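You operate a simulated robot arm through the tools that you are given. There is no shell and no other tool.

You are at the controls of a simulated robot arm. One attempt, no reset.

TASK
Put one scoop of lentils to soak in the cream pot of water.
Fine: unclip and open the lentil jar; use the silver scoop, then lay it on the small white plate; then put the cream lid on the pot. No spill.

Only the result counts: the job must be done as asked and must still hold three seconds after the hand-in. Knocking over, shifting, dropping, spilling or breaking anything else fails it. Lids that push on must go on centred and level and be pressed home; caps that screw on are set level and turned clockwise until they are tight.

THE ROBOT
A 6-joint arm with a two-finger parallel gripper, fixed in place. Base frame: the origin is on the floor under the middle of its stand, x ahead of it, y to its left, z up; the work surface is at about z = 0.9. Units: m, degrees, N and s.
With the tool pointing down near the work surface it reaches from about 0.36 to 0.82 m from the base axis. Its first joint turns from -166.0 to 166.0 degrees. Payload 3.91 kg.
The TCP is the grasp point between the finger pads, 0.03 m short of the fingertips. In the tool frame z runs along the fingers and y along their closing line. The gripper opens to 0.11 m. The fingers are 0.02 m wide and 0.01 m thick; the gripper's body (0.048 by 0.112 m) begins 0.055 m behind the TCP.
Orientation is told as [roll, pitch, yaw] about the base's x, y, z axes, in that order, counted from this pose: with the fingers straight down and closing along the base's y, the tool's x points along the base's -x, its y along +y and its z along -z.

THE INTERFACE
- The arm moves only by the tool move_arm. Its argument "increments" is a list of rows, each an object (a shift or turn left out is 0, a gripper value left out holds the last) with "dp": the shift along the base's x, y, z in m, a list of three; "rotation": the turn, a rotation vector about the base's x, y, z in degrees, a list of three; "hand": the opening, from 0 (shut) to 1 (fully open). In form: [{"dp": [tx, ty, tz], "rotation": [rx, ry, rz], "hand": hand}, ...]. A call has 1 to 20 rows; each row shifts and turns the commanded pose from where the row before left it. Rows are played at 5 a second. More than 0.05 m and 8.6 degrees between two rows, or a gripper value outside its range, and nothing of the call is played. A pose out of reach is approached as far as the arm can. The call stops where the force on the tool passes 40 N (or 10 N more than at its start, if that is more) or the arm is blocked; 0.2 s more then pass. The fingers move at their own pace (about 0.045 m/s each) and stop on an object; they squeeze with about 38 N. The grip force told is the motor's: it shows also when the fingers shut on nothing. Time passes only in rows, and 0.2 s behind the last, so rows that do not move let the fingers close. The reply holds the time, the measured pose of the TCP, the force on the tool along the base axes, the opening and the grip force, in the units named above and with some noise, with the torque about the TCP (base axes, N m) and any sound that the robot's microphone picked up.
- Cameras (640 x 400 px; columns grow to the right, rows downward): "scene" is fixed at [0.4124, -0.6445, 1.6805]; the picture's right is [0.98, 0.21, 0.00], its down [0.08, -0.38, -0.92] and it looks along [-0.19, 0.90, -0.38] (base axes); focal length 366 px, centre (320, 200). "wrist" rides on the gripper at [0.077, 0.007, -0.114] in the tool frame; the picture's right is [-0.09, 1.00, 0.00], its down [-0.80, -0.07, -0.59] and it looks along [-0.59, -0.05, 0.80] (tool axes); focal length 270 px, centre (320, 200). There is no depth. A picture from a camera that has moved, and an enlarged one, comes with that camera's place and axes in the base frame and with its lens. The place of the scene camera against the robot may be out by one fixed shift of up to 0.018 m in any direction.
- snapshot(camera): a new picture of that camera. No time passes.
- move_column(by): slides the trunk up (or, below 0, down) by that many m; the arm rides with it, the base frame stays. It gives what a move gives, with no picture.
- close_up(camera, box): a new picture of the part [left, top, right, bottom] of that camera's present view, enlarged. No time passes.
- sign_off(): hands the job in; it is judged then, once.

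Places have to be worked out from the pictures, the camera data and where the tool is seen. Open the gripper and draw the arm clear of the work before you hand the job in, unless the task says otherwise.

The tools are called after ">>>" by a JSON object that holds its "name" and its "arguments". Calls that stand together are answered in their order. move_arm: Moves the arm, as the interface text tells. Its arguments: {"type":"object","properties":{"increments":{"type":"array","items":{"type":"object","properties":{"dp":{"type":"array","items":{"type":"number"}},"rotation":{"type":"array","items":{"type":"number"}},"hand":{"type":"number"}}}}},"required":["increments"]} The other tools are called the same way: move_column (by) moves the trunk up or down; snapshot (camera) takes a picture; close_up (camera, box) takes an enlarged picture of a part of a camera's view; sign_off () hands the job in.

At the start:

```text
clock: 0.0
tcp_pos: [0.1834, 0.3872, 1.2746]
tcp_rot: [0.0, 0.0, 0.0]
wrist_force: [-0.3, 0.1, 0.2]
torque: [0.0, 0.0, 0.0]
gripper_width: 0.1098
gripper_force: 0.0
trunk travel left (down, up): [-0.575, 0.035]
```

scene: 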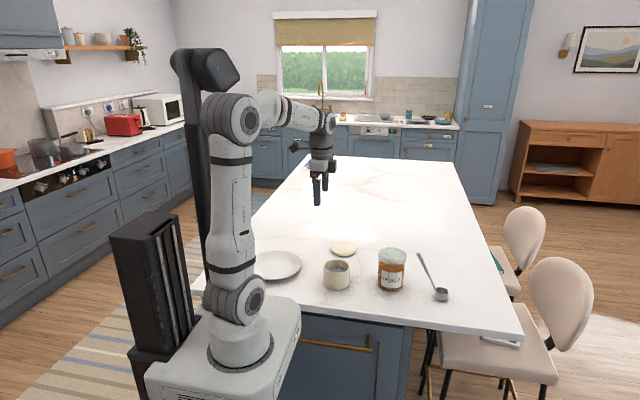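
wrist: 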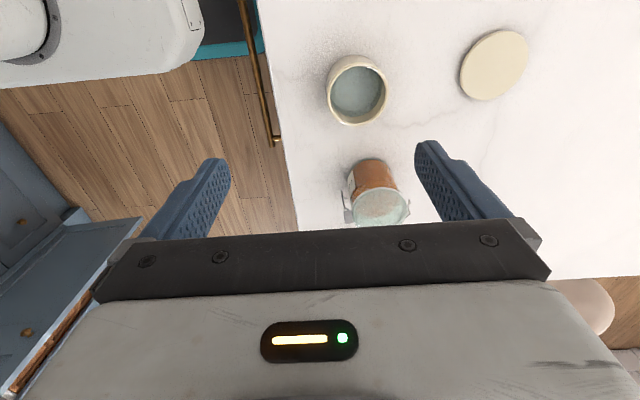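

I'll start by looking closely at the work area: the plate, pot, lid, jar and scoop are at the near end of the island.

>>> {"name": "close_up", "arguments": {"camera": "scene", "box": [240, 220, 480, 330]}}

>>> {"name": "close_up", "arguments": {"camera": "scene", "box": [360, 235, 460, 310]}}

>>> {"name": "close_up", "arguments": {"camera": "wrist", "box": [280, 30, 540, 240]}}

```text
2.67 times, centred on (360, 275) of scene
camera zoom: at [0.4124, -0.6445, 1.6805], right [0.98, 0.21, 0.0], down [0.08, -0.38, -0.92], along [-0.19, 0.9, -0.38], focal length 976 px, centre (213, 0)
```

zoom: 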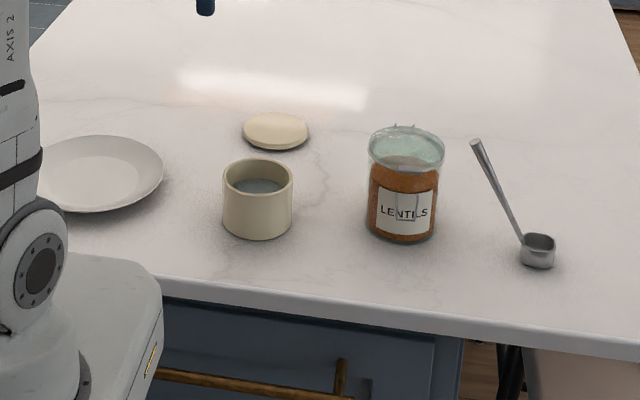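

```text
5.33 times, centred on (410, 272) of scene
camera zoom: at [0.4124, -0.6445, 1.6805], right [0.98, 0.21, 0.0], down [0.08, -0.38, -0.92], along [-0.19, 0.9, -0.38], focal length 1952 px, centre (-160, -187)
```

zoom: 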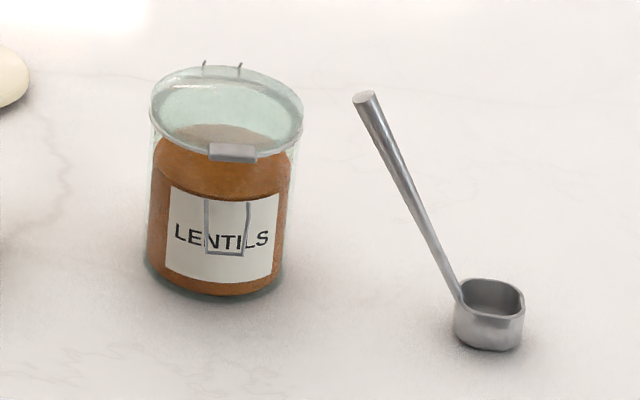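

```text
1.90 times, centred on (410, 135) of wrist
camera zoom: at [0.1076, 0.3929, 1.391], right [0.09, 1.0, 0.0], down [0.8, -0.07, 0.59], along [0.59, -0.05, -0.8], focal length 515 px, centre (149, 324)
```

zoom: 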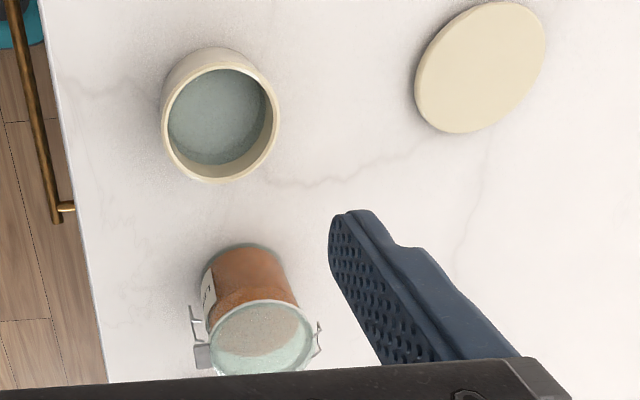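

The items lie roughly at: plate (0.0, 0.50), pot (0.23, 0.45), lid (0.22, 0.67), jar (0.41, 0.48), scoop bowl (0.60, 0.43). I'll swing the wrist camera around to look at the jar's clip from its front (–y side), staying high.

>>> {"name": "move_arm", "arguments": {"increments": [{"dp": [0.0206, -0.0052, -0.004], "rotation": [0, 0, 8.18]}, {"dp": [0.0206, -0.0052, -0.004], "rotation": [0, 0, 8.18]}, {"dp": [0.0206, -0.0052, -0.004], "rotation": [0, 0, 8.18]}, {"dp": [0.0206, -0.0052, -0.004], "rotation": [0, 0, 8.18]}, {"dp": [0.0206, -0.0052, -0.004], "rotation": [0, 0, 8.18]}, {"dp": [0.0206, -0.0052, -0.004], "rotation": [0, 0, 8.18]}, {"dp": [0.0206, -0.0052, -0.004], "rotation": [0, 0, 8.18]}, {"dp": [0.0206, -0.0052, -0.004], "rotation": [0, 0, 8.18]}, {"dp": [0.0206, -0.0052, -0.004], "rotation": [0, 0, 8.18]}, {"dp": [0.0206, -0.0052, -0.004], "rotation": [0, 0, 8.18]}, {"dp": [0.0206, -0.0052, -0.004], "rotation": [0, 0, 8.2]}]}}

>>> {"name": "snapshot", "arguments": {"camera": "wrist"}}

>>> {"name": "snapshot", "arguments": {"camera": "scene"}}

```text
clock: 2.4
tcp_pos: [0.4107, 0.3301, 1.2308]
tcp_rot: [0.1, -0.1, 90.1]
wrist_force: [0.2, 0.2, 0.5]
torque: [-0.01, 0.06, 0.03]
gripper_width: 0.1099
gripper_force: 0.0
trunk travel left (down, up): [-0.575, 0.035]
```

```text
taken
camera wrist: at [0.4047, 0.2523, 1.3451], right [-1.0, 0.09, 0.0], down [0.07, 0.8, 0.59], along [0.05, 0.59, -0.8], focal length 270 px, centre (320, 200)
```

wrist: 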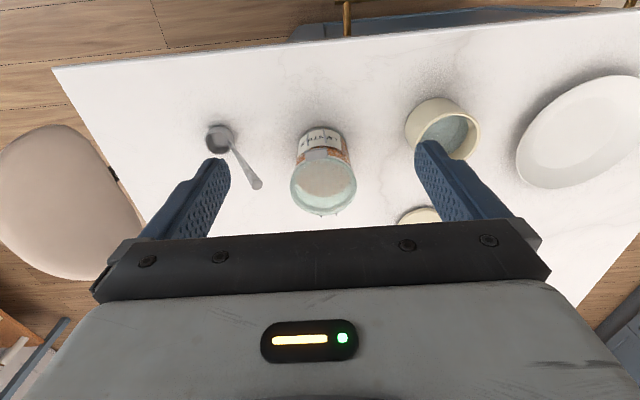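

```text
taken
```

scene: 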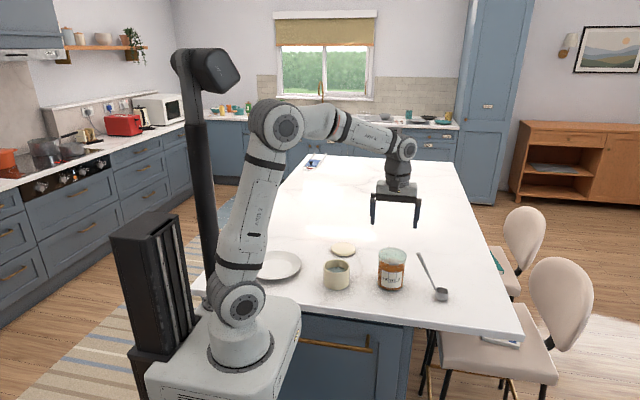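

The jar appears near (0.417, 0.480) with lid top around z≈1.0. I'll zoom in on each item in this wrist view.

>>> {"name": "close_up", "arguments": {"camera": "wrist", "box": [270, 115, 380, 225]}}

>>> {"name": "close_up", "arguments": {"camera": "wrist", "box": [190, 110, 290, 200]}}

>>> {"name": "close_up", "arguments": {"camera": "scene", "box": [370, 240, 410, 300]}}

>>> {"name": "close_up", "arguments": {"camera": "scene", "box": [315, 235, 365, 295]}}

```text
3.64 times, centred on (325, 170) of wrist
camera zoom: at [0.4047, 0.2523, 1.3451], right [-1.0, 0.09, 0.0], down [0.07, 0.8, 0.59], along [0.05, 0.59, -0.8], focal length 983 px, centre (302, 309)
```

zoom: 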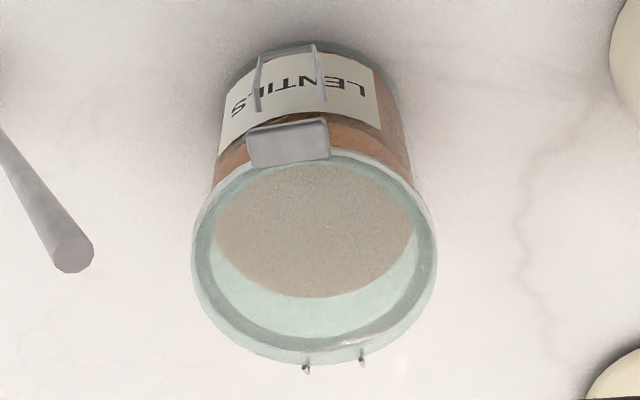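

```text
4.44 times, centred on (240, 155) of wrist
camera zoom: at [0.4047, 0.2523, 1.3451], right [-1.0, 0.09, 0.0], down [0.07, 0.8, 0.59], along [0.05, 0.59, -0.8], focal length 1201 px, centre (676, 400)
```

zoom: 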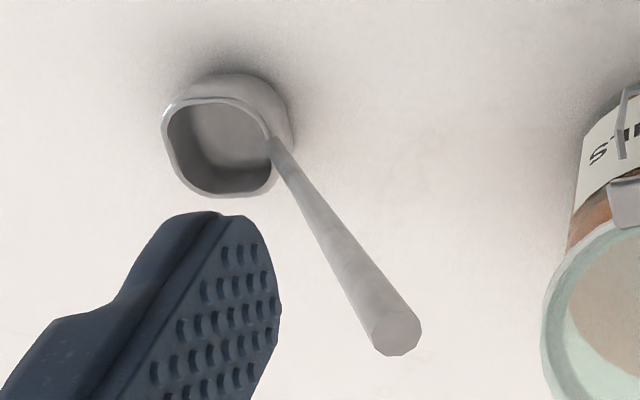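

```text
6.67 times, centred on (390, 270) of scene
camera zoom: at [0.4124, -0.6445, 1.6805], right [0.98, 0.21, 0.0], down [0.08, -0.38, -0.92], along [-0.19, 0.9, -0.38], focal length 2439 px, centre (-147, -267)
```

zoom: 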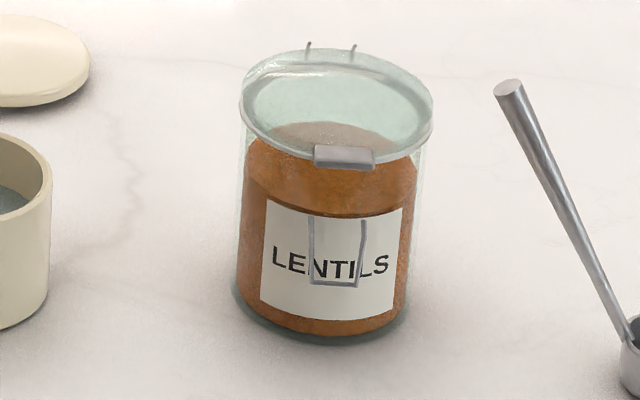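

```text
6.67 times, centred on (340, 265) of scene
camera zoom: at [0.4124, -0.6445, 1.6805], right [0.98, 0.21, 0.0], down [0.08, -0.38, -0.92], along [-0.19, 0.9, -0.38], focal length 2439 px, centre (187, -233)
```

zoom: 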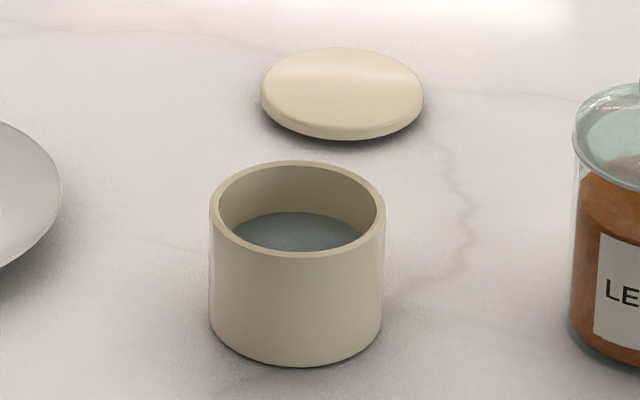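

The jar has a front tab at the lid rim with a U-shaped wire bail below it, hinge at the back (+y). I'll tilt the tool to bring the camera lower in front of the jar for a front-on view.

>>> {"name": "move_arm", "arguments": {"increments": [{"dp": [0.0018, -0.012, -0.03], "rotation": [7.4, 0, 0]}, {"dp": [0.0018, -0.012, -0.03], "rotation": [7.4, 0, 0]}, {"dp": [0.0018, -0.012, -0.03], "rotation": [7.4, 0, 0]}, {"dp": [0.0018, -0.012, -0.03], "rotation": [7.4, 0, 0]}, {"dp": [0.0018, -0.012, -0.03], "rotation": [7.4, 0, 0]}]}}

>>> {"name": "snapshot", "arguments": {"camera": "wrist"}}

```text
clock: 3.6
tcp_pos: [0.4213, 0.2713, 1.0842]
tcp_rot: [0.1, -37.0, 89.9]
wrist_force: [0.6, -0.5, -0.2]
torque: [0.0, -0.04, 0.04]
gripper_width: 0.1101
gripper_force: 0.0
trunk travel left (down, up): [-0.575, 0.035]
```

```text
taken
camera wrist: at [0.4147, 0.1392, 1.1291], right [-1.0, 0.07, 0.05], down [0.07, 0.28, 0.96], along [0.05, 0.96, -0.29], focal length 270 px, centre (320, 200)
```

wrist: 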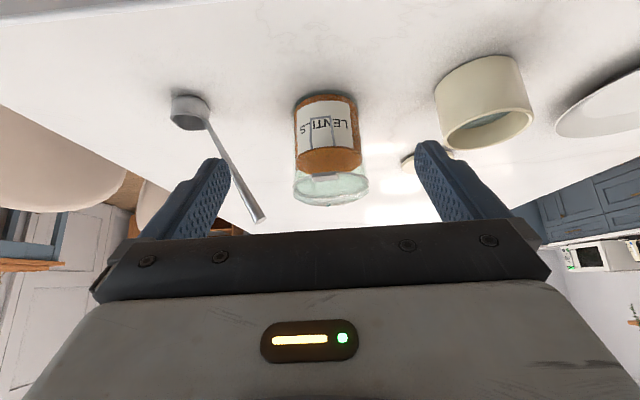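

>>> {"name": "close_up", "arguments": {"camera": "wrist", "box": [280, 80, 380, 220]}}

>>> {"name": "close_up", "arguments": {"camera": "wrist", "box": [160, 80, 280, 230]}}

```text
2.86 times, centred on (330, 150) of wrist
camera zoom: at [0.4147, 0.1392, 1.1291], right [-1.0, 0.07, 0.05], down [0.07, 0.28, 0.96], along [0.05, 0.96, -0.29], focal length 772 px, centre (291, 343)
```

zoom: 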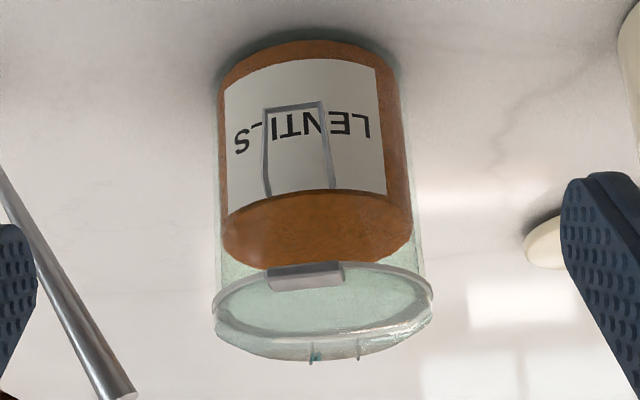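

```text
2.67 times, centred on (220, 155) of wrist
camera zoom: at [0.4147, 0.1392, 1.1291], right [-1.0, 0.07, 0.05], down [0.07, 0.28, 0.96], along [0.05, 0.96, -0.29], focal length 721 px, centre (587, 320)
```

zoom: 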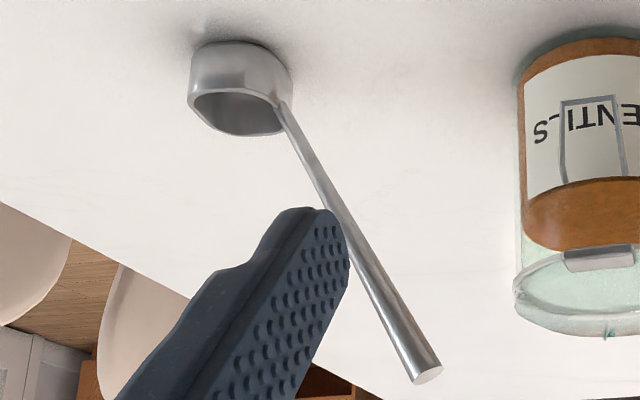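

The U wire seems to run down in front of the jar from about z≈0.98 to 0.95. I need a finer look at the clip, so I'll zoom tighter on it.

>>> {"name": "close_up", "arguments": {"camera": "wrist", "box": [302, 105, 352, 200]}}

>>> {"name": "close_up", "arguments": {"camera": "wrist", "box": [305, 145, 345, 190]}}

>>> {"name": "close_up", "arguments": {"camera": "scene", "box": [378, 255, 402, 288]}}

```text
4.21 times, centred on (327, 152) of wrist
camera zoom: at [0.4147, 0.1392, 1.1291], right [-1.0, 0.07, 0.05], down [0.07, 0.28, 0.96], along [0.05, 0.96, -0.29], focal length 1138 px, centre (290, 400)
```

zoom: 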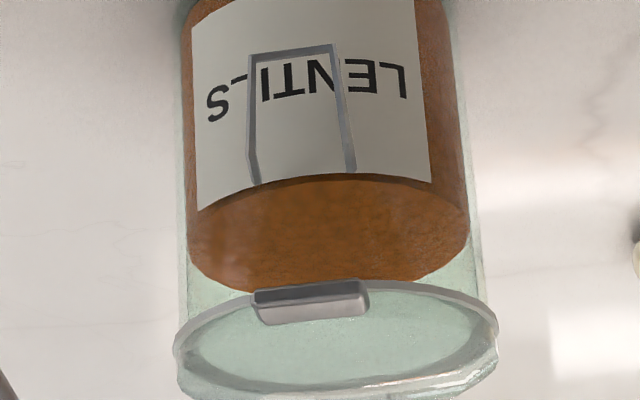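

```text
8.89 times, centred on (325, 168) of wrist
camera zoom: at [0.4147, 0.1392, 1.1291], right [-1.0, 0.07, 0.05], down [0.07, 0.28, 0.96], along [0.05, 0.96, -0.29], focal length 2402 px, centre (276, 489)
```

zoom: 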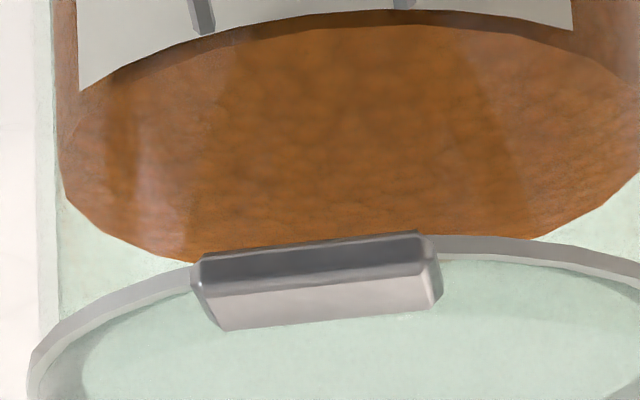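

```text
12.12 times, centred on (390, 272) of scene
camera zoom: at [0.4124, -0.6445, 1.6805], right [0.98, 0.21, 0.0], down [0.08, -0.38, -0.92], along [-0.19, 0.9, -0.38], focal length 4435 px, centre (-528, -667)
```

zoom: 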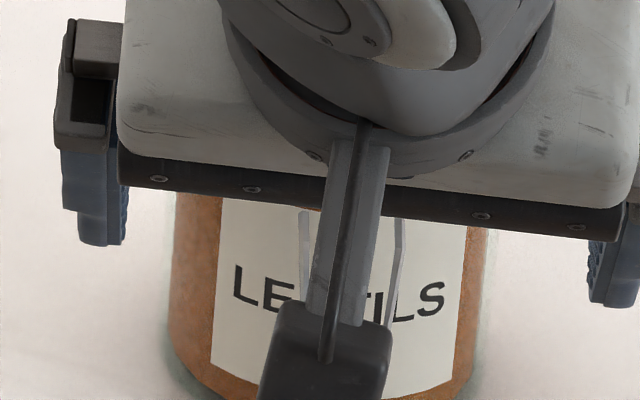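

The U-wire is the bail: it pivots near the jar wall at z≈0.98 and hangs outward to about (0.422, 0.408, 0.948), while the tab on the lid's rim sits at about (0.424, 0.411, 1.015). I'll spin the tool 180° about its own axis, so the camera ends up on top when the fingers point toward +y. I'll also close the fingers.

>>> {"name": "move_arm", "arguments": {"increments": [{"rotation": [0, 5.117, -6.7915], "hand": 0}, {"rotation": [0, 5.117, -6.7915]}, {"rotation": [0, 5.117, -6.7915]}, {"rotation": [0, 5.117, -6.7915]}, {"rotation": [0, 5.117, -6.7915]}, {"rotation": [0, 5.117, -6.7915]}, {"rotation": [0, 5.117, -6.7915]}, {"rotation": [0, 5.117, -6.7915]}, {"rotation": [0, 5.117, -6.7915]}, {"rotation": [0, 5.117, -6.7915]}, {"rotation": [0, 5.117, -6.7915]}, {"rotation": [0, 5.117, -6.7915]}, {"rotation": [0, 5.117, -6.7915]}, {"rotation": [0, 5.117, -6.7915]}, {"rotation": [0, 5.117, -6.7915]}, {"rotation": [0, 5.117, -6.7915]}, {"rotation": [0, 5.117, -6.7915]}, {"rotation": [0, 5.117, -6.7915]}, {"rotation": [0, 5.117, -6.7915]}, {"rotation": [0, 5.117, -6.7915]}]}}

>>> {"name": "snapshot", "arguments": {"camera": "wrist"}}

>>> {"name": "snapshot", "arguments": {"camera": "scene"}}

```text
clock: 7.8
tcp_pos: [0.4196, 0.2704, 1.0826]
tcp_rot: [7.3, 36.5, -77.9]
wrist_force: [-0.1, 0.1, 0.2]
torque: [0.01, 0.01, 0.03]
gripper_width: 0.0
gripper_force: 37.7
trunk travel left (down, up): [-0.575, 0.035]
```

```text
taken
camera wrist: at [0.4137, 0.2613, 1.221], right [1.0, 0.07, 0.05], down [0.07, -1.0, -0.01], along [0.05, 0.01, -1.0], focal length 270 px, centre (320, 200)
```

wrist: 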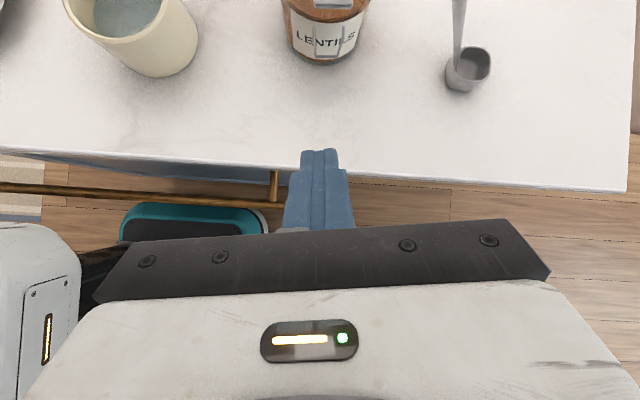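

```text
taken
```

scene: 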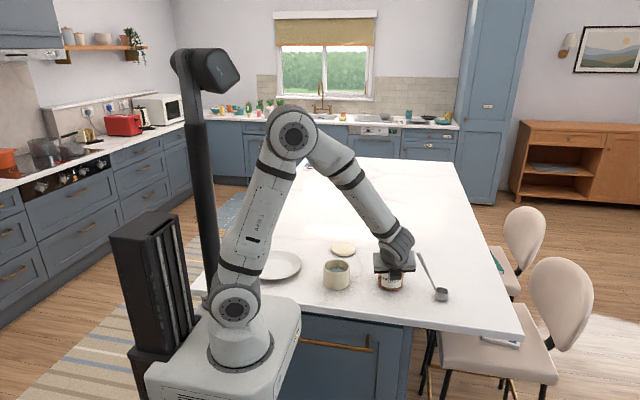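

The spin worked and the camera is on top. I'll finish the spin, tilt the fingers to nearly horizontal pointing +y, and stay in front of the jar.

>>> {"name": "move_arm", "arguments": {"increments": [{"rotation": [0, 3.01, -3.995], "hand": 0}, {"rotation": [0, 3.01, -3.995]}, {"dp": [0.0005, 0, -0.01], "rotation": [8, 0, 0]}, {"dp": [0.0005, 0, -0.01], "rotation": [8, 0, 0]}, {"dp": [0.0005, 0, -0.01], "rotation": [8, 0, 0]}, {"dp": [0.0005, 0, -0.01], "rotation": [8, 0, 0]}, {"dp": [0.0005, 0, -0.01], "rotation": [8, 0, 0]}, {"dp": [0.0005, 0, -0.01], "rotation": [8, 0, 0]}]}}

>>> {"name": "snapshot", "arguments": {"camera": "wrist"}}

>>> {"name": "snapshot", "arguments": {"camera": "scene"}}

```text
clock: 9.6
tcp_pos: [0.4257, 0.2696, 1.0221]
tcp_rot: [-1.2, 85.1, -91.2]
wrist_force: [0.6, 0.5, -0.1]
torque: [0.0, -0.02, 0.02]
gripper_width: 0.0002
gripper_force: 37.2
trunk travel left (down, up): [-0.575, 0.035]
```

```text
taken
camera wrist: at [0.4318, 0.1608, 1.1088], right [1.0, -0.01, -0.09], down [-0.07, -0.66, -0.75], along [-0.05, 0.75, -0.66], focal length 270 px, centre (320, 200)
```

wrist: 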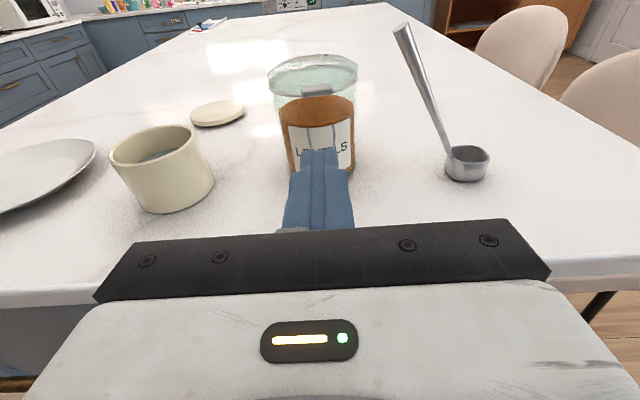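

```text
taken
```

scene: 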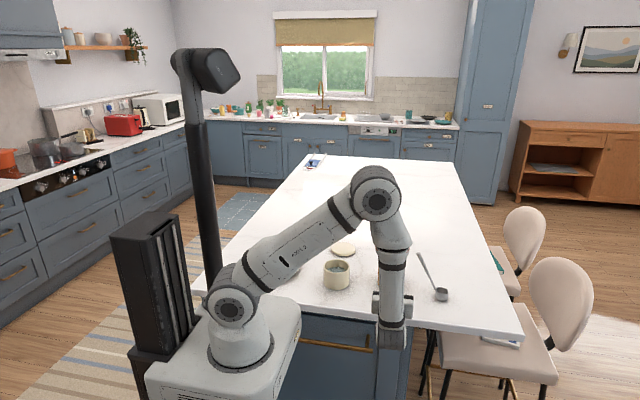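

Good view with everything visible. Let me zoom in on the clip, and the other items, from here.

>>> {"name": "close_up", "arguments": {"camera": "wrist", "box": [260, 45, 370, 180]}}

>>> {"name": "close_up", "arguments": {"camera": "wrist", "box": [90, 80, 260, 230]}}

>>> {"name": "close_up", "arguments": {"camera": "wrist", "box": [370, 10, 510, 200]}}

```text
2.96 times, centred on (315, 112) of wrist
camera zoom: at [0.4318, 0.1608, 1.1088], right [1.0, -0.01, -0.09], down [-0.07, -0.66, -0.75], along [-0.05, 0.75, -0.66], focal length 801 px, centre (335, 459)
```

zoom: 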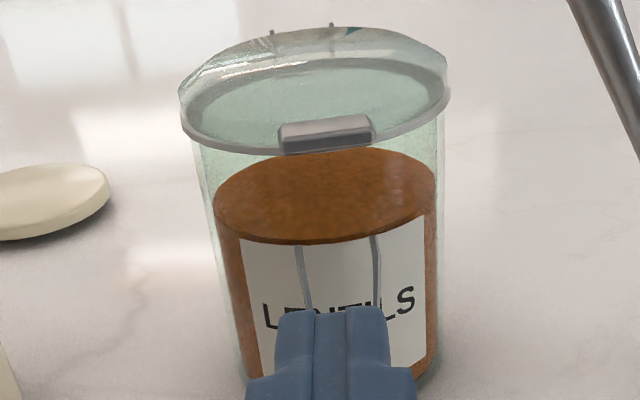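

```text
2.67 times, centred on (175, 155) of wrist
camera zoom: at [0.4318, 0.1608, 1.1088], right [1.0, -0.01, -0.09], down [-0.07, -0.66, -0.75], along [-0.05, 0.75, -0.66], focal length 721 px, centre (707, 320)
```

zoom: 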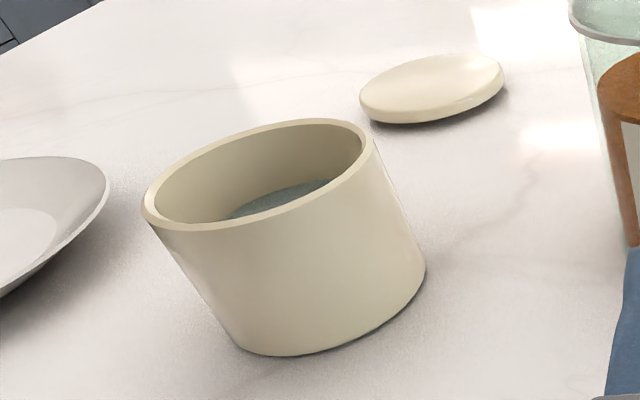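

```text
2.11 times, centred on (440, 105) of wrist
camera zoom: at [0.4318, 0.1608, 1.1088], right [1.0, -0.01, -0.09], down [-0.07, -0.66, -0.75], along [-0.05, 0.75, -0.66], focal length 569 px, centre (67, 400)
```

zoom: 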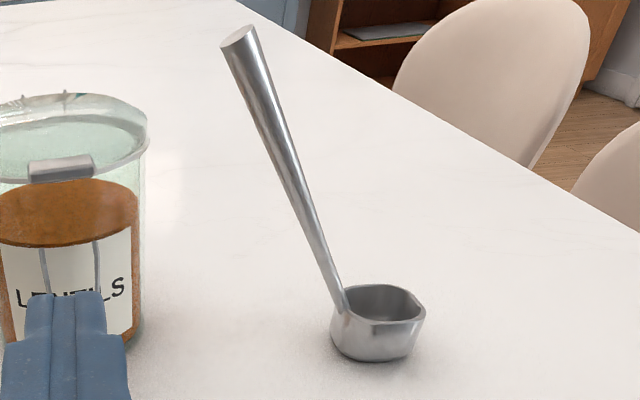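

The bail legs end just above the label at the jar wall, with the closed bar at the bottom. I'll lower the closed fingers in front of the jar to below the bar's height and slide them in under it.

>>> {"name": "move_arm", "arguments": {"increments": [{"dp": [-0.001, 0.01, -0.03], "hand": 0}, {"dp": [-0.001, 0.01, -0.03]}, {"dp": [-0.001, 0.01, -0.03]}, {"dp": [0, 0.02, -0.003]}, {"dp": [0, 0.02, 0]}, {"dp": [0, 0.02, 0]}]}}

>>> {"name": "snapshot", "arguments": {"camera": "wrist"}}

```text
clock: 11.0
tcp_pos: [0.4214, 0.3611, 0.931]
tcp_rot: [-1.2, 85.2, -91.2]
wrist_force: [0.9, 0.3, 0.4]
torque: [0.01, 0.0, 0.0]
gripper_width: 0.0002
gripper_force: 37.9
trunk travel left (down, up): [-0.575, 0.035]
```

```text
taken
camera wrist: at [0.4284, 0.2526, 1.017], right [1.0, -0.01, -0.09], down [-0.07, -0.66, -0.75], along [-0.05, 0.75, -0.66], focal length 270 px, centre (320, 200)
```

wrist: 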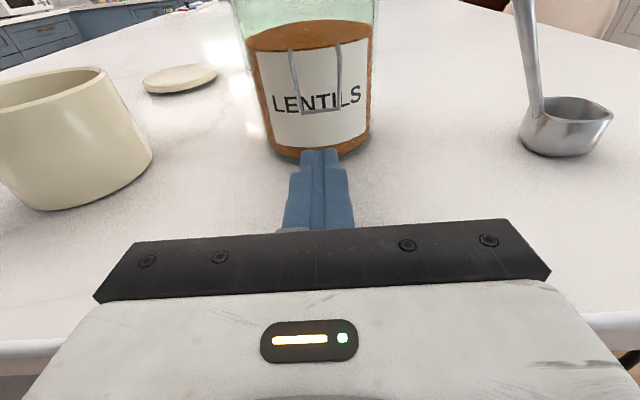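

>>> {"name": "close_up", "arguments": {"camera": "wrist", "box": [260, 30, 370, 170]}}

>>> {"name": "close_up", "arguments": {"camera": "wrist", "box": [285, 35, 355, 125]}}

```text
2.86 times, centred on (315, 100) of wrist
camera zoom: at [0.4284, 0.2526, 1.017], right [1.0, -0.01, -0.09], down [-0.07, -0.66, -0.75], along [-0.05, 0.75, -0.66], focal length 772 px, centre (334, 486)
```

zoom: 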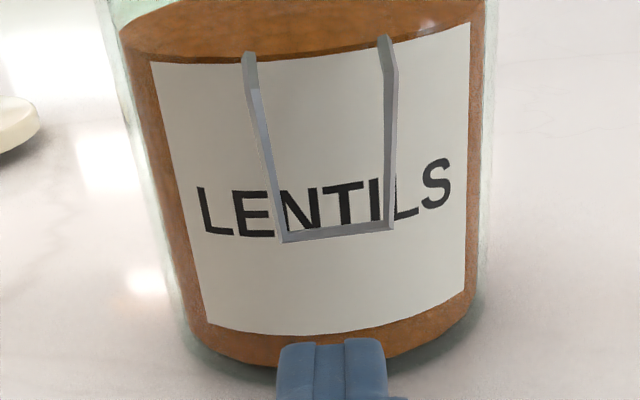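

```text
4.44 times, centred on (320, 80) of wrist
camera zoom: at [0.4284, 0.2526, 1.017], right [1.0, -0.01, -0.09], down [-0.07, -0.66, -0.75], along [-0.05, 0.75, -0.66], focal length 1201 px, centre (320, 733)
```

zoom: 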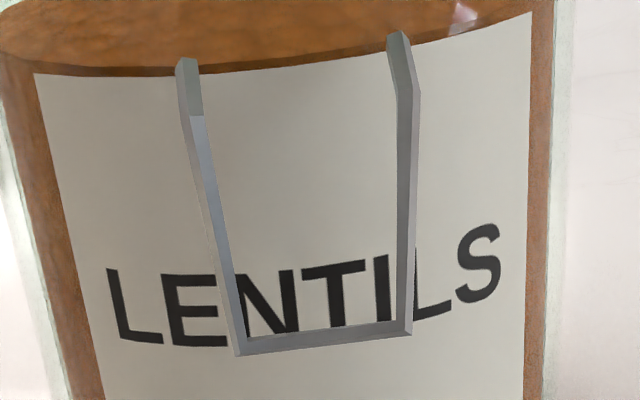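

The bail's bar is at about z≈0.949, x 0.413–0.436, y≈0.408, and the finger prong top is about 1 cm below it. I'll advance until the tips are just short of the jar wall and then lift gently.

>>> {"name": "move_arm", "arguments": {"increments": [{"dp": [0.001, 0.009, 0], "hand": 0}, {"dp": [0.001, 0.009, 0]}, {"dp": [0, 0.006, 0]}, {"dp": [0, 0, 0.005]}, {"dp": [0, 0, 0.005]}]}}

>>> {"name": "close_up", "arguments": {"camera": "wrist", "box": [240, 0, 400, 220]}}

```text
clock: 11.4
tcp_pos: [0.4225, 0.3617, 0.9299]
tcp_rot: [-3.6, 84.8, -94.1]
wrist_force: [1.4, -28.5, 8.4]
torque: [-1.34, 0.05, 0.53]
gripper_width: 0.0001
gripper_force: 38.2
trunk travel left (down, up): [-0.575, 0.035]
stopped in row 2: the force on the tool passed its limit at 52 N (the readings are from after the stop); the commanded pose is now the measured one
```

```text
1.82 times, centred on (320, 110) of wrist
camera zoom: at [0.4289, 0.2531, 1.017], right [1.0, -0.02, -0.09], down [-0.08, -0.66, -0.74], along [-0.05, 0.75, -0.66], focal length 491 px, centre (320, 364)
```

zoom: 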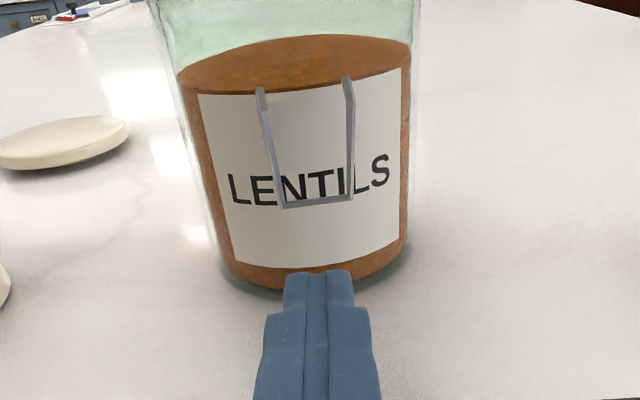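

The gripper body hit the table's front edge (contact at about y≈0.31, z≈0.90), so a flat approach won't work. I'll back up, tilt the tool to about 30° below horizontal, and instead straddle the wire U with opened fingers closing along x.

>>> {"name": "move_arm", "arguments": {"increments": [{"dp": [0, -0.015, 0.01], "hand": 0}, {"dp": [0, -0.015, 0.02]}, {"dp": [0.001, 0, 0.01], "rotation": [-8.3, 0, 0]}, {"dp": [0.001, 0, 0], "rotation": [-8.3, 0, 0], "hand": 0.4545}, {"dp": [0, 0, 0], "rotation": [-8.3, 0, 0]}, {"dp": [0, 0, 0]}]}}

>>> {"name": "snapshot", "arguments": {"camera": "wrist"}}

```text
clock: 12.8
tcp_pos: [0.4237, 0.3352, 0.9682]
tcp_rot: [-0.3, 59.8, -90.7]
wrist_force: [0.0, 0.1, 0.0]
torque: [0.04, 0.01, -0.01]
gripper_width: 0.05
gripper_force: 0.2
trunk travel left (down, up): [-0.575, 0.035]
```

```text
taken
camera wrist: at [0.4309, 0.2737, 1.0932], right [1.0, -0.05, -0.08], down [-0.08, -0.92, -0.39], along [-0.05, 0.4, -0.92], focal length 270 px, centre (320, 200)
```

wrist: 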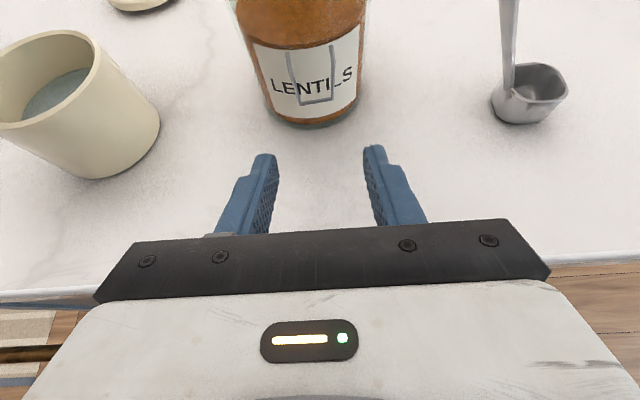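

The fingers straddle the U line nicely. I'll align the tool with the jar's slight yaw (~6.5°) and slide in so the fingers are either side of the bail's lower end.

>>> {"name": "move_arm", "arguments": {"increments": [{"dp": [0.004, 0.0, 0], "rotation": [0, 0, 6.5], "hand": 0.4545}, {"dp": [0.0, 0.015, -0.0015]}, {"dp": [0, 0.015, -0.0015]}, {"dp": [0, 0.013, -0.0015]}]}}

>>> {"name": "snapshot", "arguments": {"camera": "wrist"}}

>>> {"name": "close_up", "arguments": {"camera": "wrist", "box": [240, 20, 400, 200]}}

```text
clock: 13.8
tcp_pos: [0.4282, 0.3823, 0.9645]
tcp_rot: [-0.3, 59.8, -84.1]
wrist_force: [0.6, 0.1, 1.2]
torque: [0.0, 0.0, 0.01]
gripper_width: 0.0501
gripper_force: 0.0
trunk travel left (down, up): [-0.575, 0.035]
```

```text
taken
camera wrist: at [0.4417, 0.321, 1.0884], right [0.99, 0.06, -0.08], down [0.03, -0.92, -0.39], along [-0.1, 0.39, -0.92], focal length 270 px, centre (320, 200)
```

wrist: 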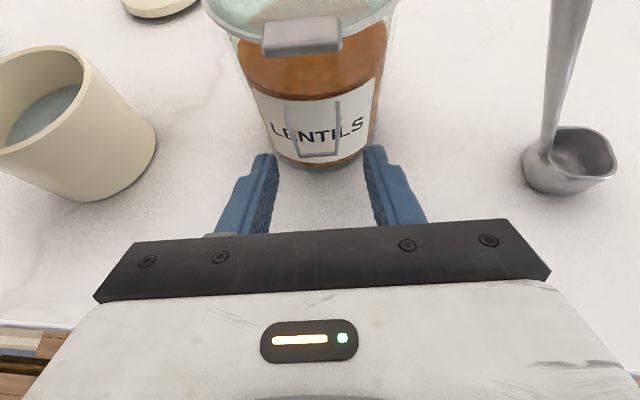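

```text
2.22 times, centred on (320, 110) of wrist
camera zoom: at [0.4417, 0.321, 1.0884], right [0.99, 0.06, -0.08], down [0.03, -0.92, -0.39], along [-0.1, 0.39, -0.92], focal length 601 px, centre (320, 400)
```

zoom: 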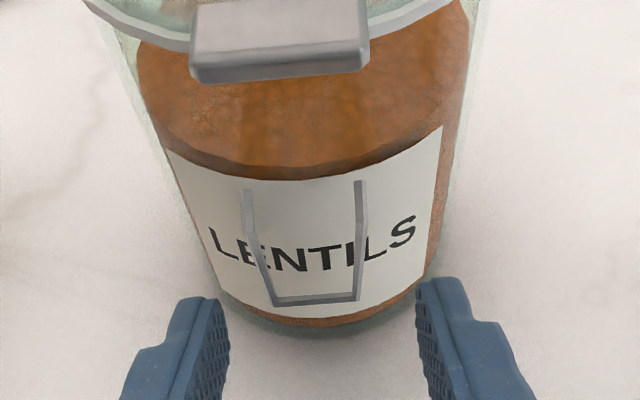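

The bar is laterally centred between the fingertips. I'll advance ~12 mm and close onto the U.

>>> {"name": "move_arm", "arguments": {"increments": [{"dp": [-0.0007, 0.006, -0.001], "hand": 0.4545}, {"dp": [-0.0006, 0.0057, -0.001]}, {"hand": 0.0}, {}, {}, {}]}}

>>> {"name": "close_up", "arguments": {"camera": "wrist", "box": [240, 20, 400, 200]}}

```text
clock: 15.2
tcp_pos: [0.4273, 0.3923, 0.9624]
tcp_rot: [-0.2, 60.0, -84.1]
wrist_force: [-2.9, 1.0, 0.7]
torque: [0.06, -0.22, 0.15]
gripper_width: 0.0272
gripper_force: 38.1
trunk travel left (down, up): [-0.575, 0.035]
```

```text
2.22 times, centred on (320, 110) of wrist
camera zoom: at [0.4404, 0.3305, 1.0869], right [0.99, 0.06, -0.08], down [0.03, -0.92, -0.39], along [-0.1, 0.39, -0.92], focal length 601 px, centre (320, 400)
```

zoom: 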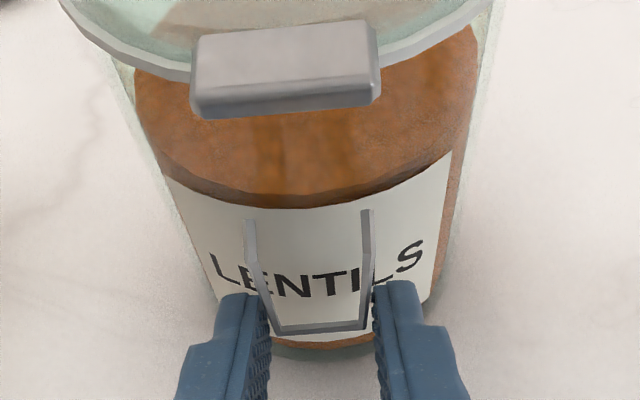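

The U is gripped at width 0.027 with little side load. I'll pull gently outward and up along the expected arc, a few millimetres, and watch the force.

>>> {"name": "move_arm", "arguments": {"increments": [{"dp": [0.0002, -0.0016, 0.0012], "hand": 0.0}, {"dp": [0.0002, -0.0016, 0.0012]}, {"dp": [0.0002, -0.0016, 0.0012]}]}}

>>> {"name": "close_up", "arguments": {"camera": "wrist", "box": [240, 20, 400, 200]}}

```text
clock: 16.0
tcp_pos: [0.4285, 0.3858, 0.9652]
tcp_rot: [-0.6, 59.6, -84.3]
wrist_force: [-0.2, 0.5, 0.2]
torque: [-0.81, -0.09, -0.05]
gripper_width: 0.0272
gripper_force: 37.8
trunk travel left (down, up): [-0.575, 0.035]
```

```text
2.22 times, centred on (320, 110) of wrist
camera zoom: at [0.4424, 0.326, 1.089], right [0.99, 0.06, -0.08], down [0.03, -0.92, -0.39], along [-0.1, 0.39, -0.92], focal length 601 px, centre (320, 400)
```

zoom: 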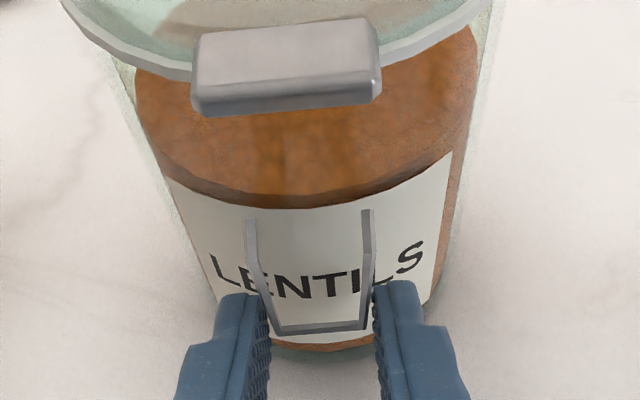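

The jar appears to have moved together with the gripper, with a torque about x, so the wire isn't swinging yet. Let me check from the scene camera whether the jar has shifted or lifted.

>>> {"name": "snapshot", "arguments": {"camera": "wrist"}}

>>> {"name": "close_up", "arguments": {"camera": "scene", "box": [360, 230, 430, 310]}}

```text
taken
camera wrist: at [0.4424, 0.326, 1.089], right [0.99, 0.06, -0.08], down [0.03, -0.92, -0.39], along [-0.1, 0.39, -0.92], focal length 270 px, centre (320, 200)
```

wrist: 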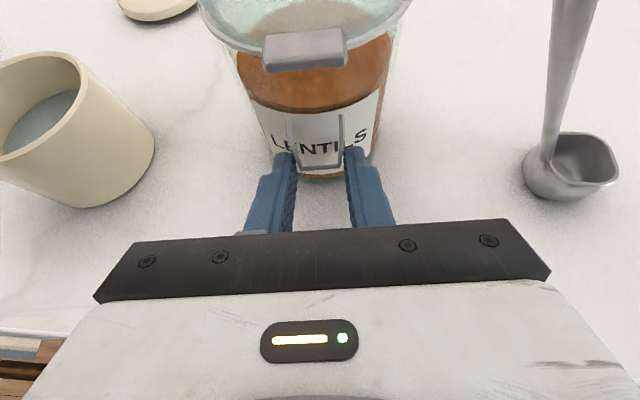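

```text
5.00 times, centred on (395, 270) of scene
camera zoom: at [0.4124, -0.6445, 1.6805], right [0.98, 0.21, 0.0], down [0.08, -0.38, -0.92], along [-0.19, 0.9, -0.38], focal length 1830 px, centre (-55, -150)
```

zoom: 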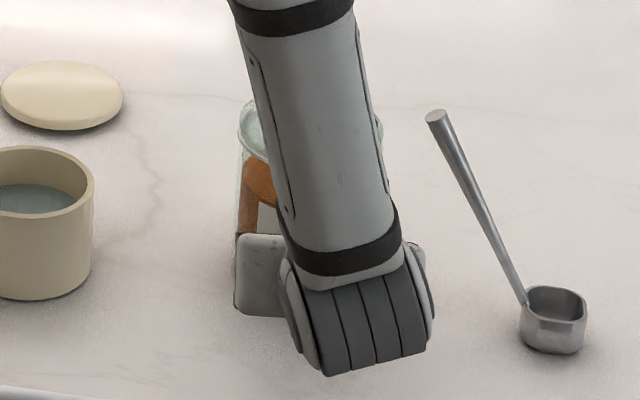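

I can't confirm, but there's a twisting torque without net force. I'll reverse that small pull to put the jar back where it was and re-read.

>>> {"name": "move_arm", "arguments": {"increments": [{"dp": [-0.0003, 0.0025, -0.0014], "hand": 0.0}, {"dp": [-0.0003, 0.0024, -0.0014]}]}}

>>> {"name": "close_up", "arguments": {"camera": "wrist", "box": [240, 20, 400, 200]}}

```text
clock: 16.6
tcp_pos: [0.4273, 0.3926, 0.9626]
tcp_rot: [-0.2, 59.9, -84.1]
wrist_force: [0.4, -2.4, 0.2]
torque: [-0.25, -0.11, -0.03]
gripper_width: 0.0276
gripper_force: 38.3
trunk travel left (down, up): [-0.575, 0.035]
```

```text
2.22 times, centred on (320, 110) of wrist
camera zoom: at [0.4414, 0.3304, 1.0873], right [0.99, 0.06, -0.08], down [0.03, -0.92, -0.39], along [-0.1, 0.39, -0.92], focal length 601 px, centre (320, 400)
```

zoom: 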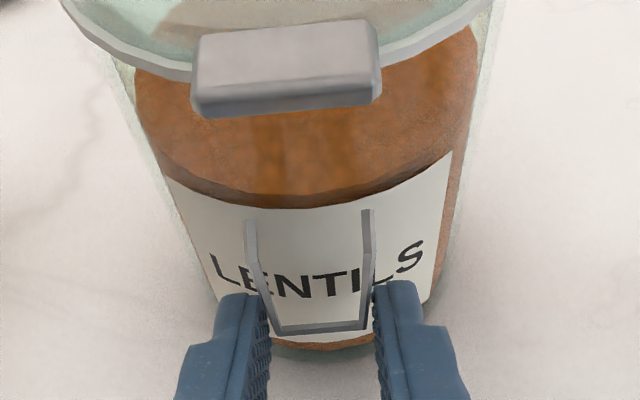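

The jar, wire and gripper move as one, so the wire isn't yielding at this force. I'll release it, back off, and inspect the tab and wire from the side before trying anything else.

>>> {"name": "move_arm", "arguments": {"increments": [{"hand": 0.5}, {"hand": 0.5}, {"hand": 0.5}, {"dp": [0.0015, -0.015, 0.002]}, {"dp": [0.002, -0.02, 0.01]}, {"dp": [0.003, -0.03, 0.03]}]}}

>>> {"name": "snapshot", "arguments": {"camera": "wrist"}}

>>> {"name": "close_up", "arguments": {"camera": "wrist", "box": [250, 0, 390, 150]}}

```text
clock: 18.0
tcp_pos: [0.4318, 0.3249, 1.007]
tcp_rot: [-0.3, 59.9, -84.1]
wrist_force: [0.4, 1.0, -0.5]
torque: [-0.01, -0.03, -0.03]
gripper_width: 0.0551
gripper_force: 0.2
trunk travel left (down, up): [-0.575, 0.035]
```

```text
taken
camera wrist: at [0.4456, 0.264, 1.1312], right [0.99, 0.06, -0.08], down [0.03, -0.92, -0.39], along [-0.1, 0.39, -0.92], focal length 270 px, centre (320, 200)
```

wrist: 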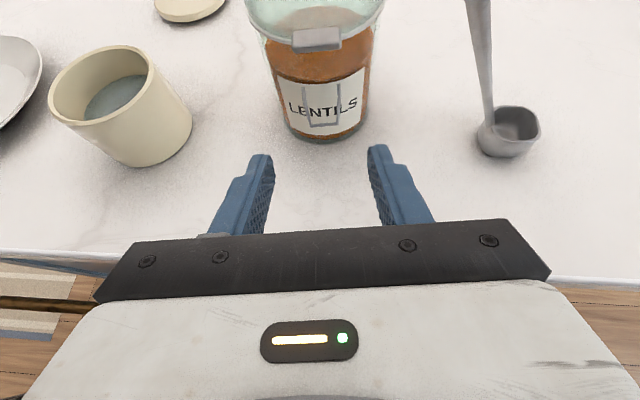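

```text
2.67 times, centred on (320, 75) of wrist
camera zoom: at [0.4456, 0.264, 1.1312], right [0.99, 0.06, -0.08], down [0.03, -0.92, -0.39], along [-0.1, 0.39, -0.92], focal length 721 px, centre (320, 533)
```

zoom: 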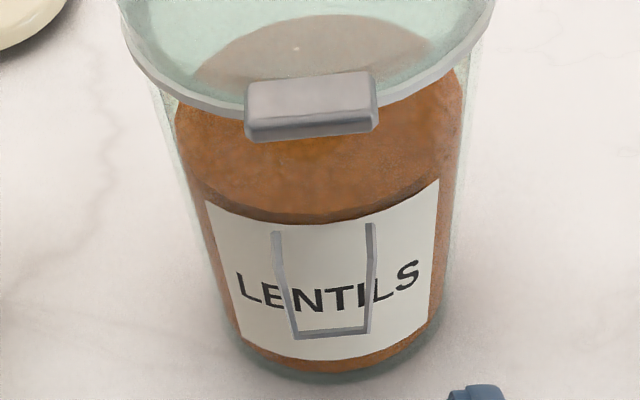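

The jar stayed in place. To understand the latch I'll bring the camera round to look at the clip from its side (from –x), staying high while reorienting.

>>> {"name": "move_arm", "arguments": {"increments": [{"dp": [0, 0, 0.02], "rotation": [-7.5, 0, 0]}, {"dp": [0, 0, 0.02], "rotation": [-7.5, 0, 0]}, {"dp": [0, 0, 0.02], "rotation": [-7.5, 0, 0]}, {"dp": [0, 0, 0.02], "rotation": [-7.5, 0, 0]}, {"dp": [0, 0, 0.02], "rotation": [-7.5, 0, 0]}, {"dp": [0, 0, 0.02], "rotation": [-7.5, 0, 0]}, {"dp": [0, 0, 0.02], "rotation": [-7.5, 0, 0]}, {"dp": [0, 0, 0.02], "rotation": [-7.5, 0, 0]}, {"dp": [-0.017, 0.008, 0], "rotation": [0, 0, 8.4]}, {"dp": [-0.017, 0.008, 0], "rotation": [0, 0, 8.4]}, {"dp": [-0.017, 0.008, 0], "rotation": [0, 0, 8.4]}, {"dp": [-0.017, 0.008, 0], "rotation": [0, 0, 8.4]}, {"dp": [-0.017, 0.008, 0], "rotation": [0, 0, 8.4]}, {"dp": [-0.017, 0.008, 0], "rotation": [0, 0, 8.4]}, {"dp": [-0.017, 0.008, 0], "rotation": [0, 0, 8.4]}, {"dp": [-0.017, 0.008, 0], "rotation": [0, 0, 8.4]}, {"dp": [-0.017, 0.008, 0], "rotation": [0, 0, 8.4]}, {"dp": [-0.017, 0.008, 0], "rotation": [0, 0, 8.4]}]}}

>>> {"name": "move_arm", "arguments": {"increments": [{"dp": [0, 0, -0.018], "rotation": [0, -7.4, 0]}, {"dp": [0, 0, -0.018], "rotation": [0, -7.4, 0]}, {"dp": [0, 0, -0.018], "rotation": [0, -7.4, 0]}, {"dp": [0, 0, -0.018], "rotation": [0, -7.4, 0]}, {"dp": [0, 0, -0.018], "rotation": [0, -7.4, 0]}]}}

>>> {"name": "snapshot", "arguments": {"camera": "wrist"}}

```text
clock: 21.8
tcp_pos: [0.262, 0.406, 1.1636]
tcp_rot: [-5.4, 0.0, -3.1]
wrist_force: [-0.1, -0.7, 0.9]
torque: [0.01, 0.01, 0.0]
gripper_width: 0.0551
gripper_force: 0.0
trunk travel left (down, up): [-0.575, 0.035]
```

```text
clock: 23.0
tcp_pos: [0.2645, 0.4053, 1.0748]
tcp_rot: [-3.1, -37.0, -3.8]
wrist_force: [0.3, -0.6, -0.6]
torque: [0.0, 0.01, 0.01]
gripper_width: 0.0551
gripper_force: 0.2
trunk travel left (down, up): [-0.575, 0.035]
```

```text
taken
camera wrist: at [0.1358, 0.4255, 1.1196], right [0.17, 0.99, 0.01], down [0.28, -0.06, 0.96], along [0.95, -0.16, -0.28], focal length 270 px, centre (320, 200)
```

wrist: 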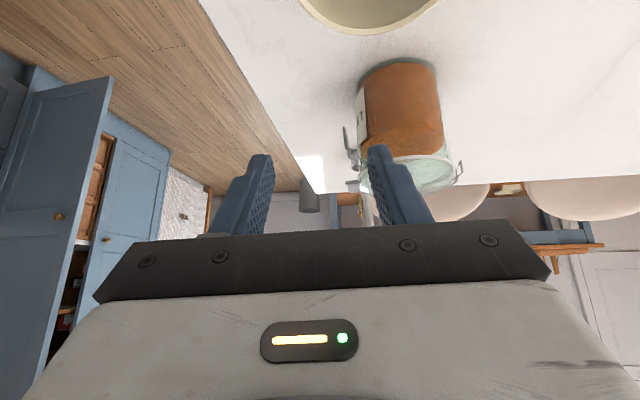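

Now I can see the clip from the side. I'll zoom in.

>>> {"name": "close_up", "arguments": {"camera": "wrist", "box": [325, 50, 475, 205]}}

>>> {"name": "close_up", "arguments": {"camera": "wrist", "box": [335, 105, 395, 200]}}

```text
2.58 times, centred on (400, 128) of wrist
camera zoom: at [0.1358, 0.4255, 1.1196], right [0.17, 0.99, 0.01], down [0.28, -0.06, 0.96], along [0.95, -0.16, -0.28], focal length 698 px, centre (114, 387)
```

zoom: 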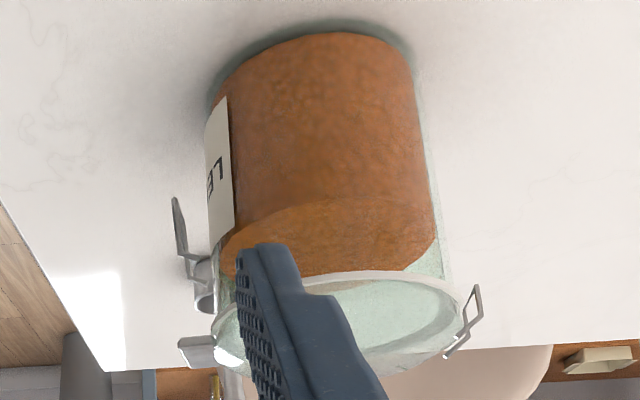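

```text
4.21 times, centred on (365, 152) of wrist
camera zoom: at [0.1358, 0.4255, 1.1196], right [0.17, 0.99, 0.01], down [0.28, -0.06, 0.96], along [0.95, -0.16, -0.28], focal length 1138 px, centre (130, 400)
```

zoom: 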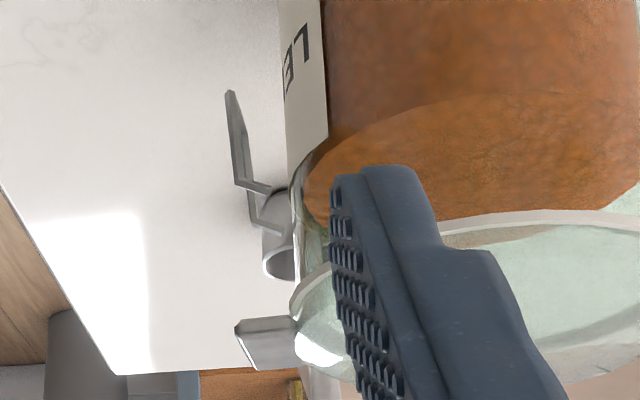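

Now it's clear: the L-shaped wire lever pivots at the jar wall at about (y≈0.4225, z≈0.984), hanging ~13 mm off the glass, and the tab is at z≈1.02. My clamped grip couldn't let the wire swivel, so I need to rotate the gripper about the hinge axis. I'll reverse my steps back in front of the jar.

>>> {"name": "move_arm", "arguments": {"increments": [{"dp": [0, 0, 0.018], "rotation": [0, 7.4, 0], "hand": 0.4545}, {"dp": [0, 0, 0.018], "rotation": [0, 7.4, 0]}, {"dp": [0, 0, 0.018], "rotation": [0, 7.4, 0]}, {"dp": [0, 0, 0.018], "rotation": [0, 7.4, 0]}, {"dp": [0, 0, 0.018], "rotation": [0, 7.4, 0]}, {"dp": [0.017, -0.008, 0], "rotation": [0, 0, -8.4]}, {"dp": [0.017, -0.008, 0], "rotation": [0, 0, -8.4]}, {"dp": [0.017, -0.008, 0], "rotation": [0, 0, -8.4]}, {"dp": [0.017, -0.008, 0], "rotation": [0, 0, -8.4]}, {"dp": [0.017, -0.008, 0], "rotation": [0, 0, -8.4]}, {"dp": [0.017, -0.008, 0], "rotation": [0, 0, -8.4]}, {"dp": [0.017, -0.008, 0], "rotation": [0, 0, -8.4]}, {"dp": [0.017, -0.008, 0], "rotation": [0, 0, -8.4]}, {"dp": [0.017, -0.008, 0], "rotation": [0, 0, -8.4]}, {"dp": [0.017, -0.008, 0], "rotation": [0, 0, -8.4]}]}}

>>> {"name": "move_arm", "arguments": {"increments": [{"dp": [0, 0, -0.02], "rotation": [7.5, 0, 0]}, {"dp": [0, 0, -0.02], "rotation": [7.5, 0, 0]}, {"dp": [0, 0, -0.02], "rotation": [7.5, 0, 0]}, {"dp": [0, 0, -0.02], "rotation": [7.5, 0, 0]}, {"dp": [0, 0, -0.02], "rotation": [7.5, 0, 0]}, {"dp": [0, 0, -0.02], "rotation": [7.5, 0, 0]}, {"dp": [0, 0, -0.02], "rotation": [7.5, 0, 0]}, {"dp": [0, 0, -0.02], "rotation": [7.5, 0, 0]}, {"dp": [0.0005, 0.003, -0.015], "rotation": [8.277, 0.943, 0]}, {"dp": [0.0005, 0.003, -0.015], "rotation": [8.277, 0.943, 0]}, {"dp": [0.0005, 0.003, -0.015], "rotation": [8.277, 0.943, 0]}, {}]}}

>>> {"name": "snapshot", "arguments": {"camera": "wrist"}}

```text
clock: 26.2
tcp_pos: [0.4351, 0.3254, 1.1645]
tcp_rot: [-5.4, -0.1, -87.2]
wrist_force: [0.6, 0.3, 0.2]
torque: [-0.02, 0.07, 0.01]
gripper_width: 0.0499
gripper_force: 0.0
trunk travel left (down, up): [-0.575, 0.035]
```

```text
clock: 28.8
tcp_pos: [0.4343, 0.3333, 0.9608]
tcp_rot: [-2.8, 84.9, -86.8]
wrist_force: [-0.2, -0.2, 0.5]
torque: [0.0, 0.01, -0.01]
gripper_width: 0.0499
gripper_force: 0.1
trunk travel left (down, up): [-0.575, 0.035]
```

```text
taken
camera wrist: at [0.4538, 0.226, 1.0474], right [0.99, 0.1, -0.09], down [0.0, -0.67, -0.75], along [-0.14, 0.74, -0.66], focal length 270 px, centre (320, 200)
```

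wrist: 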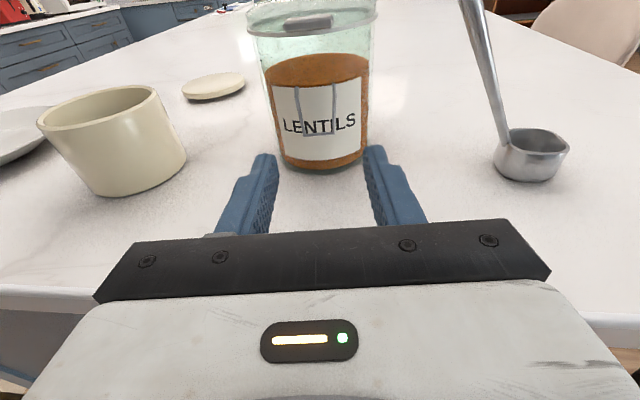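

Back in front with the tool nearly horizontal. I'll zoom to re-measure the wire before sliding in.

>>> {"name": "close_up", "arguments": {"camera": "wrist", "box": [240, 60, 400, 200]}}

```text
2.86 times, centred on (320, 130) of wrist
camera zoom: at [0.4538, 0.226, 1.0474], right [0.99, 0.1, -0.09], down [0.0, -0.67, -0.75], along [-0.14, 0.74, -0.66], focal length 772 px, centre (320, 400)
```

zoom: 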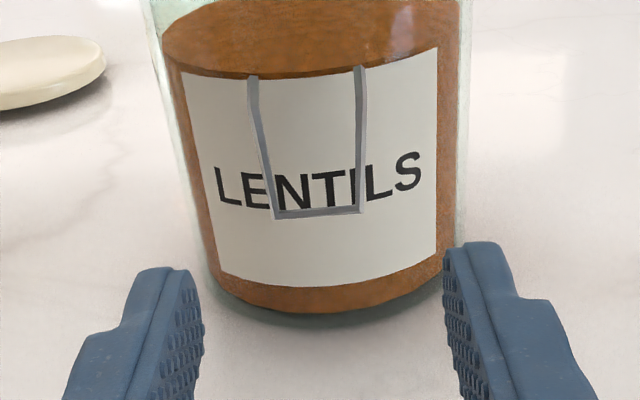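

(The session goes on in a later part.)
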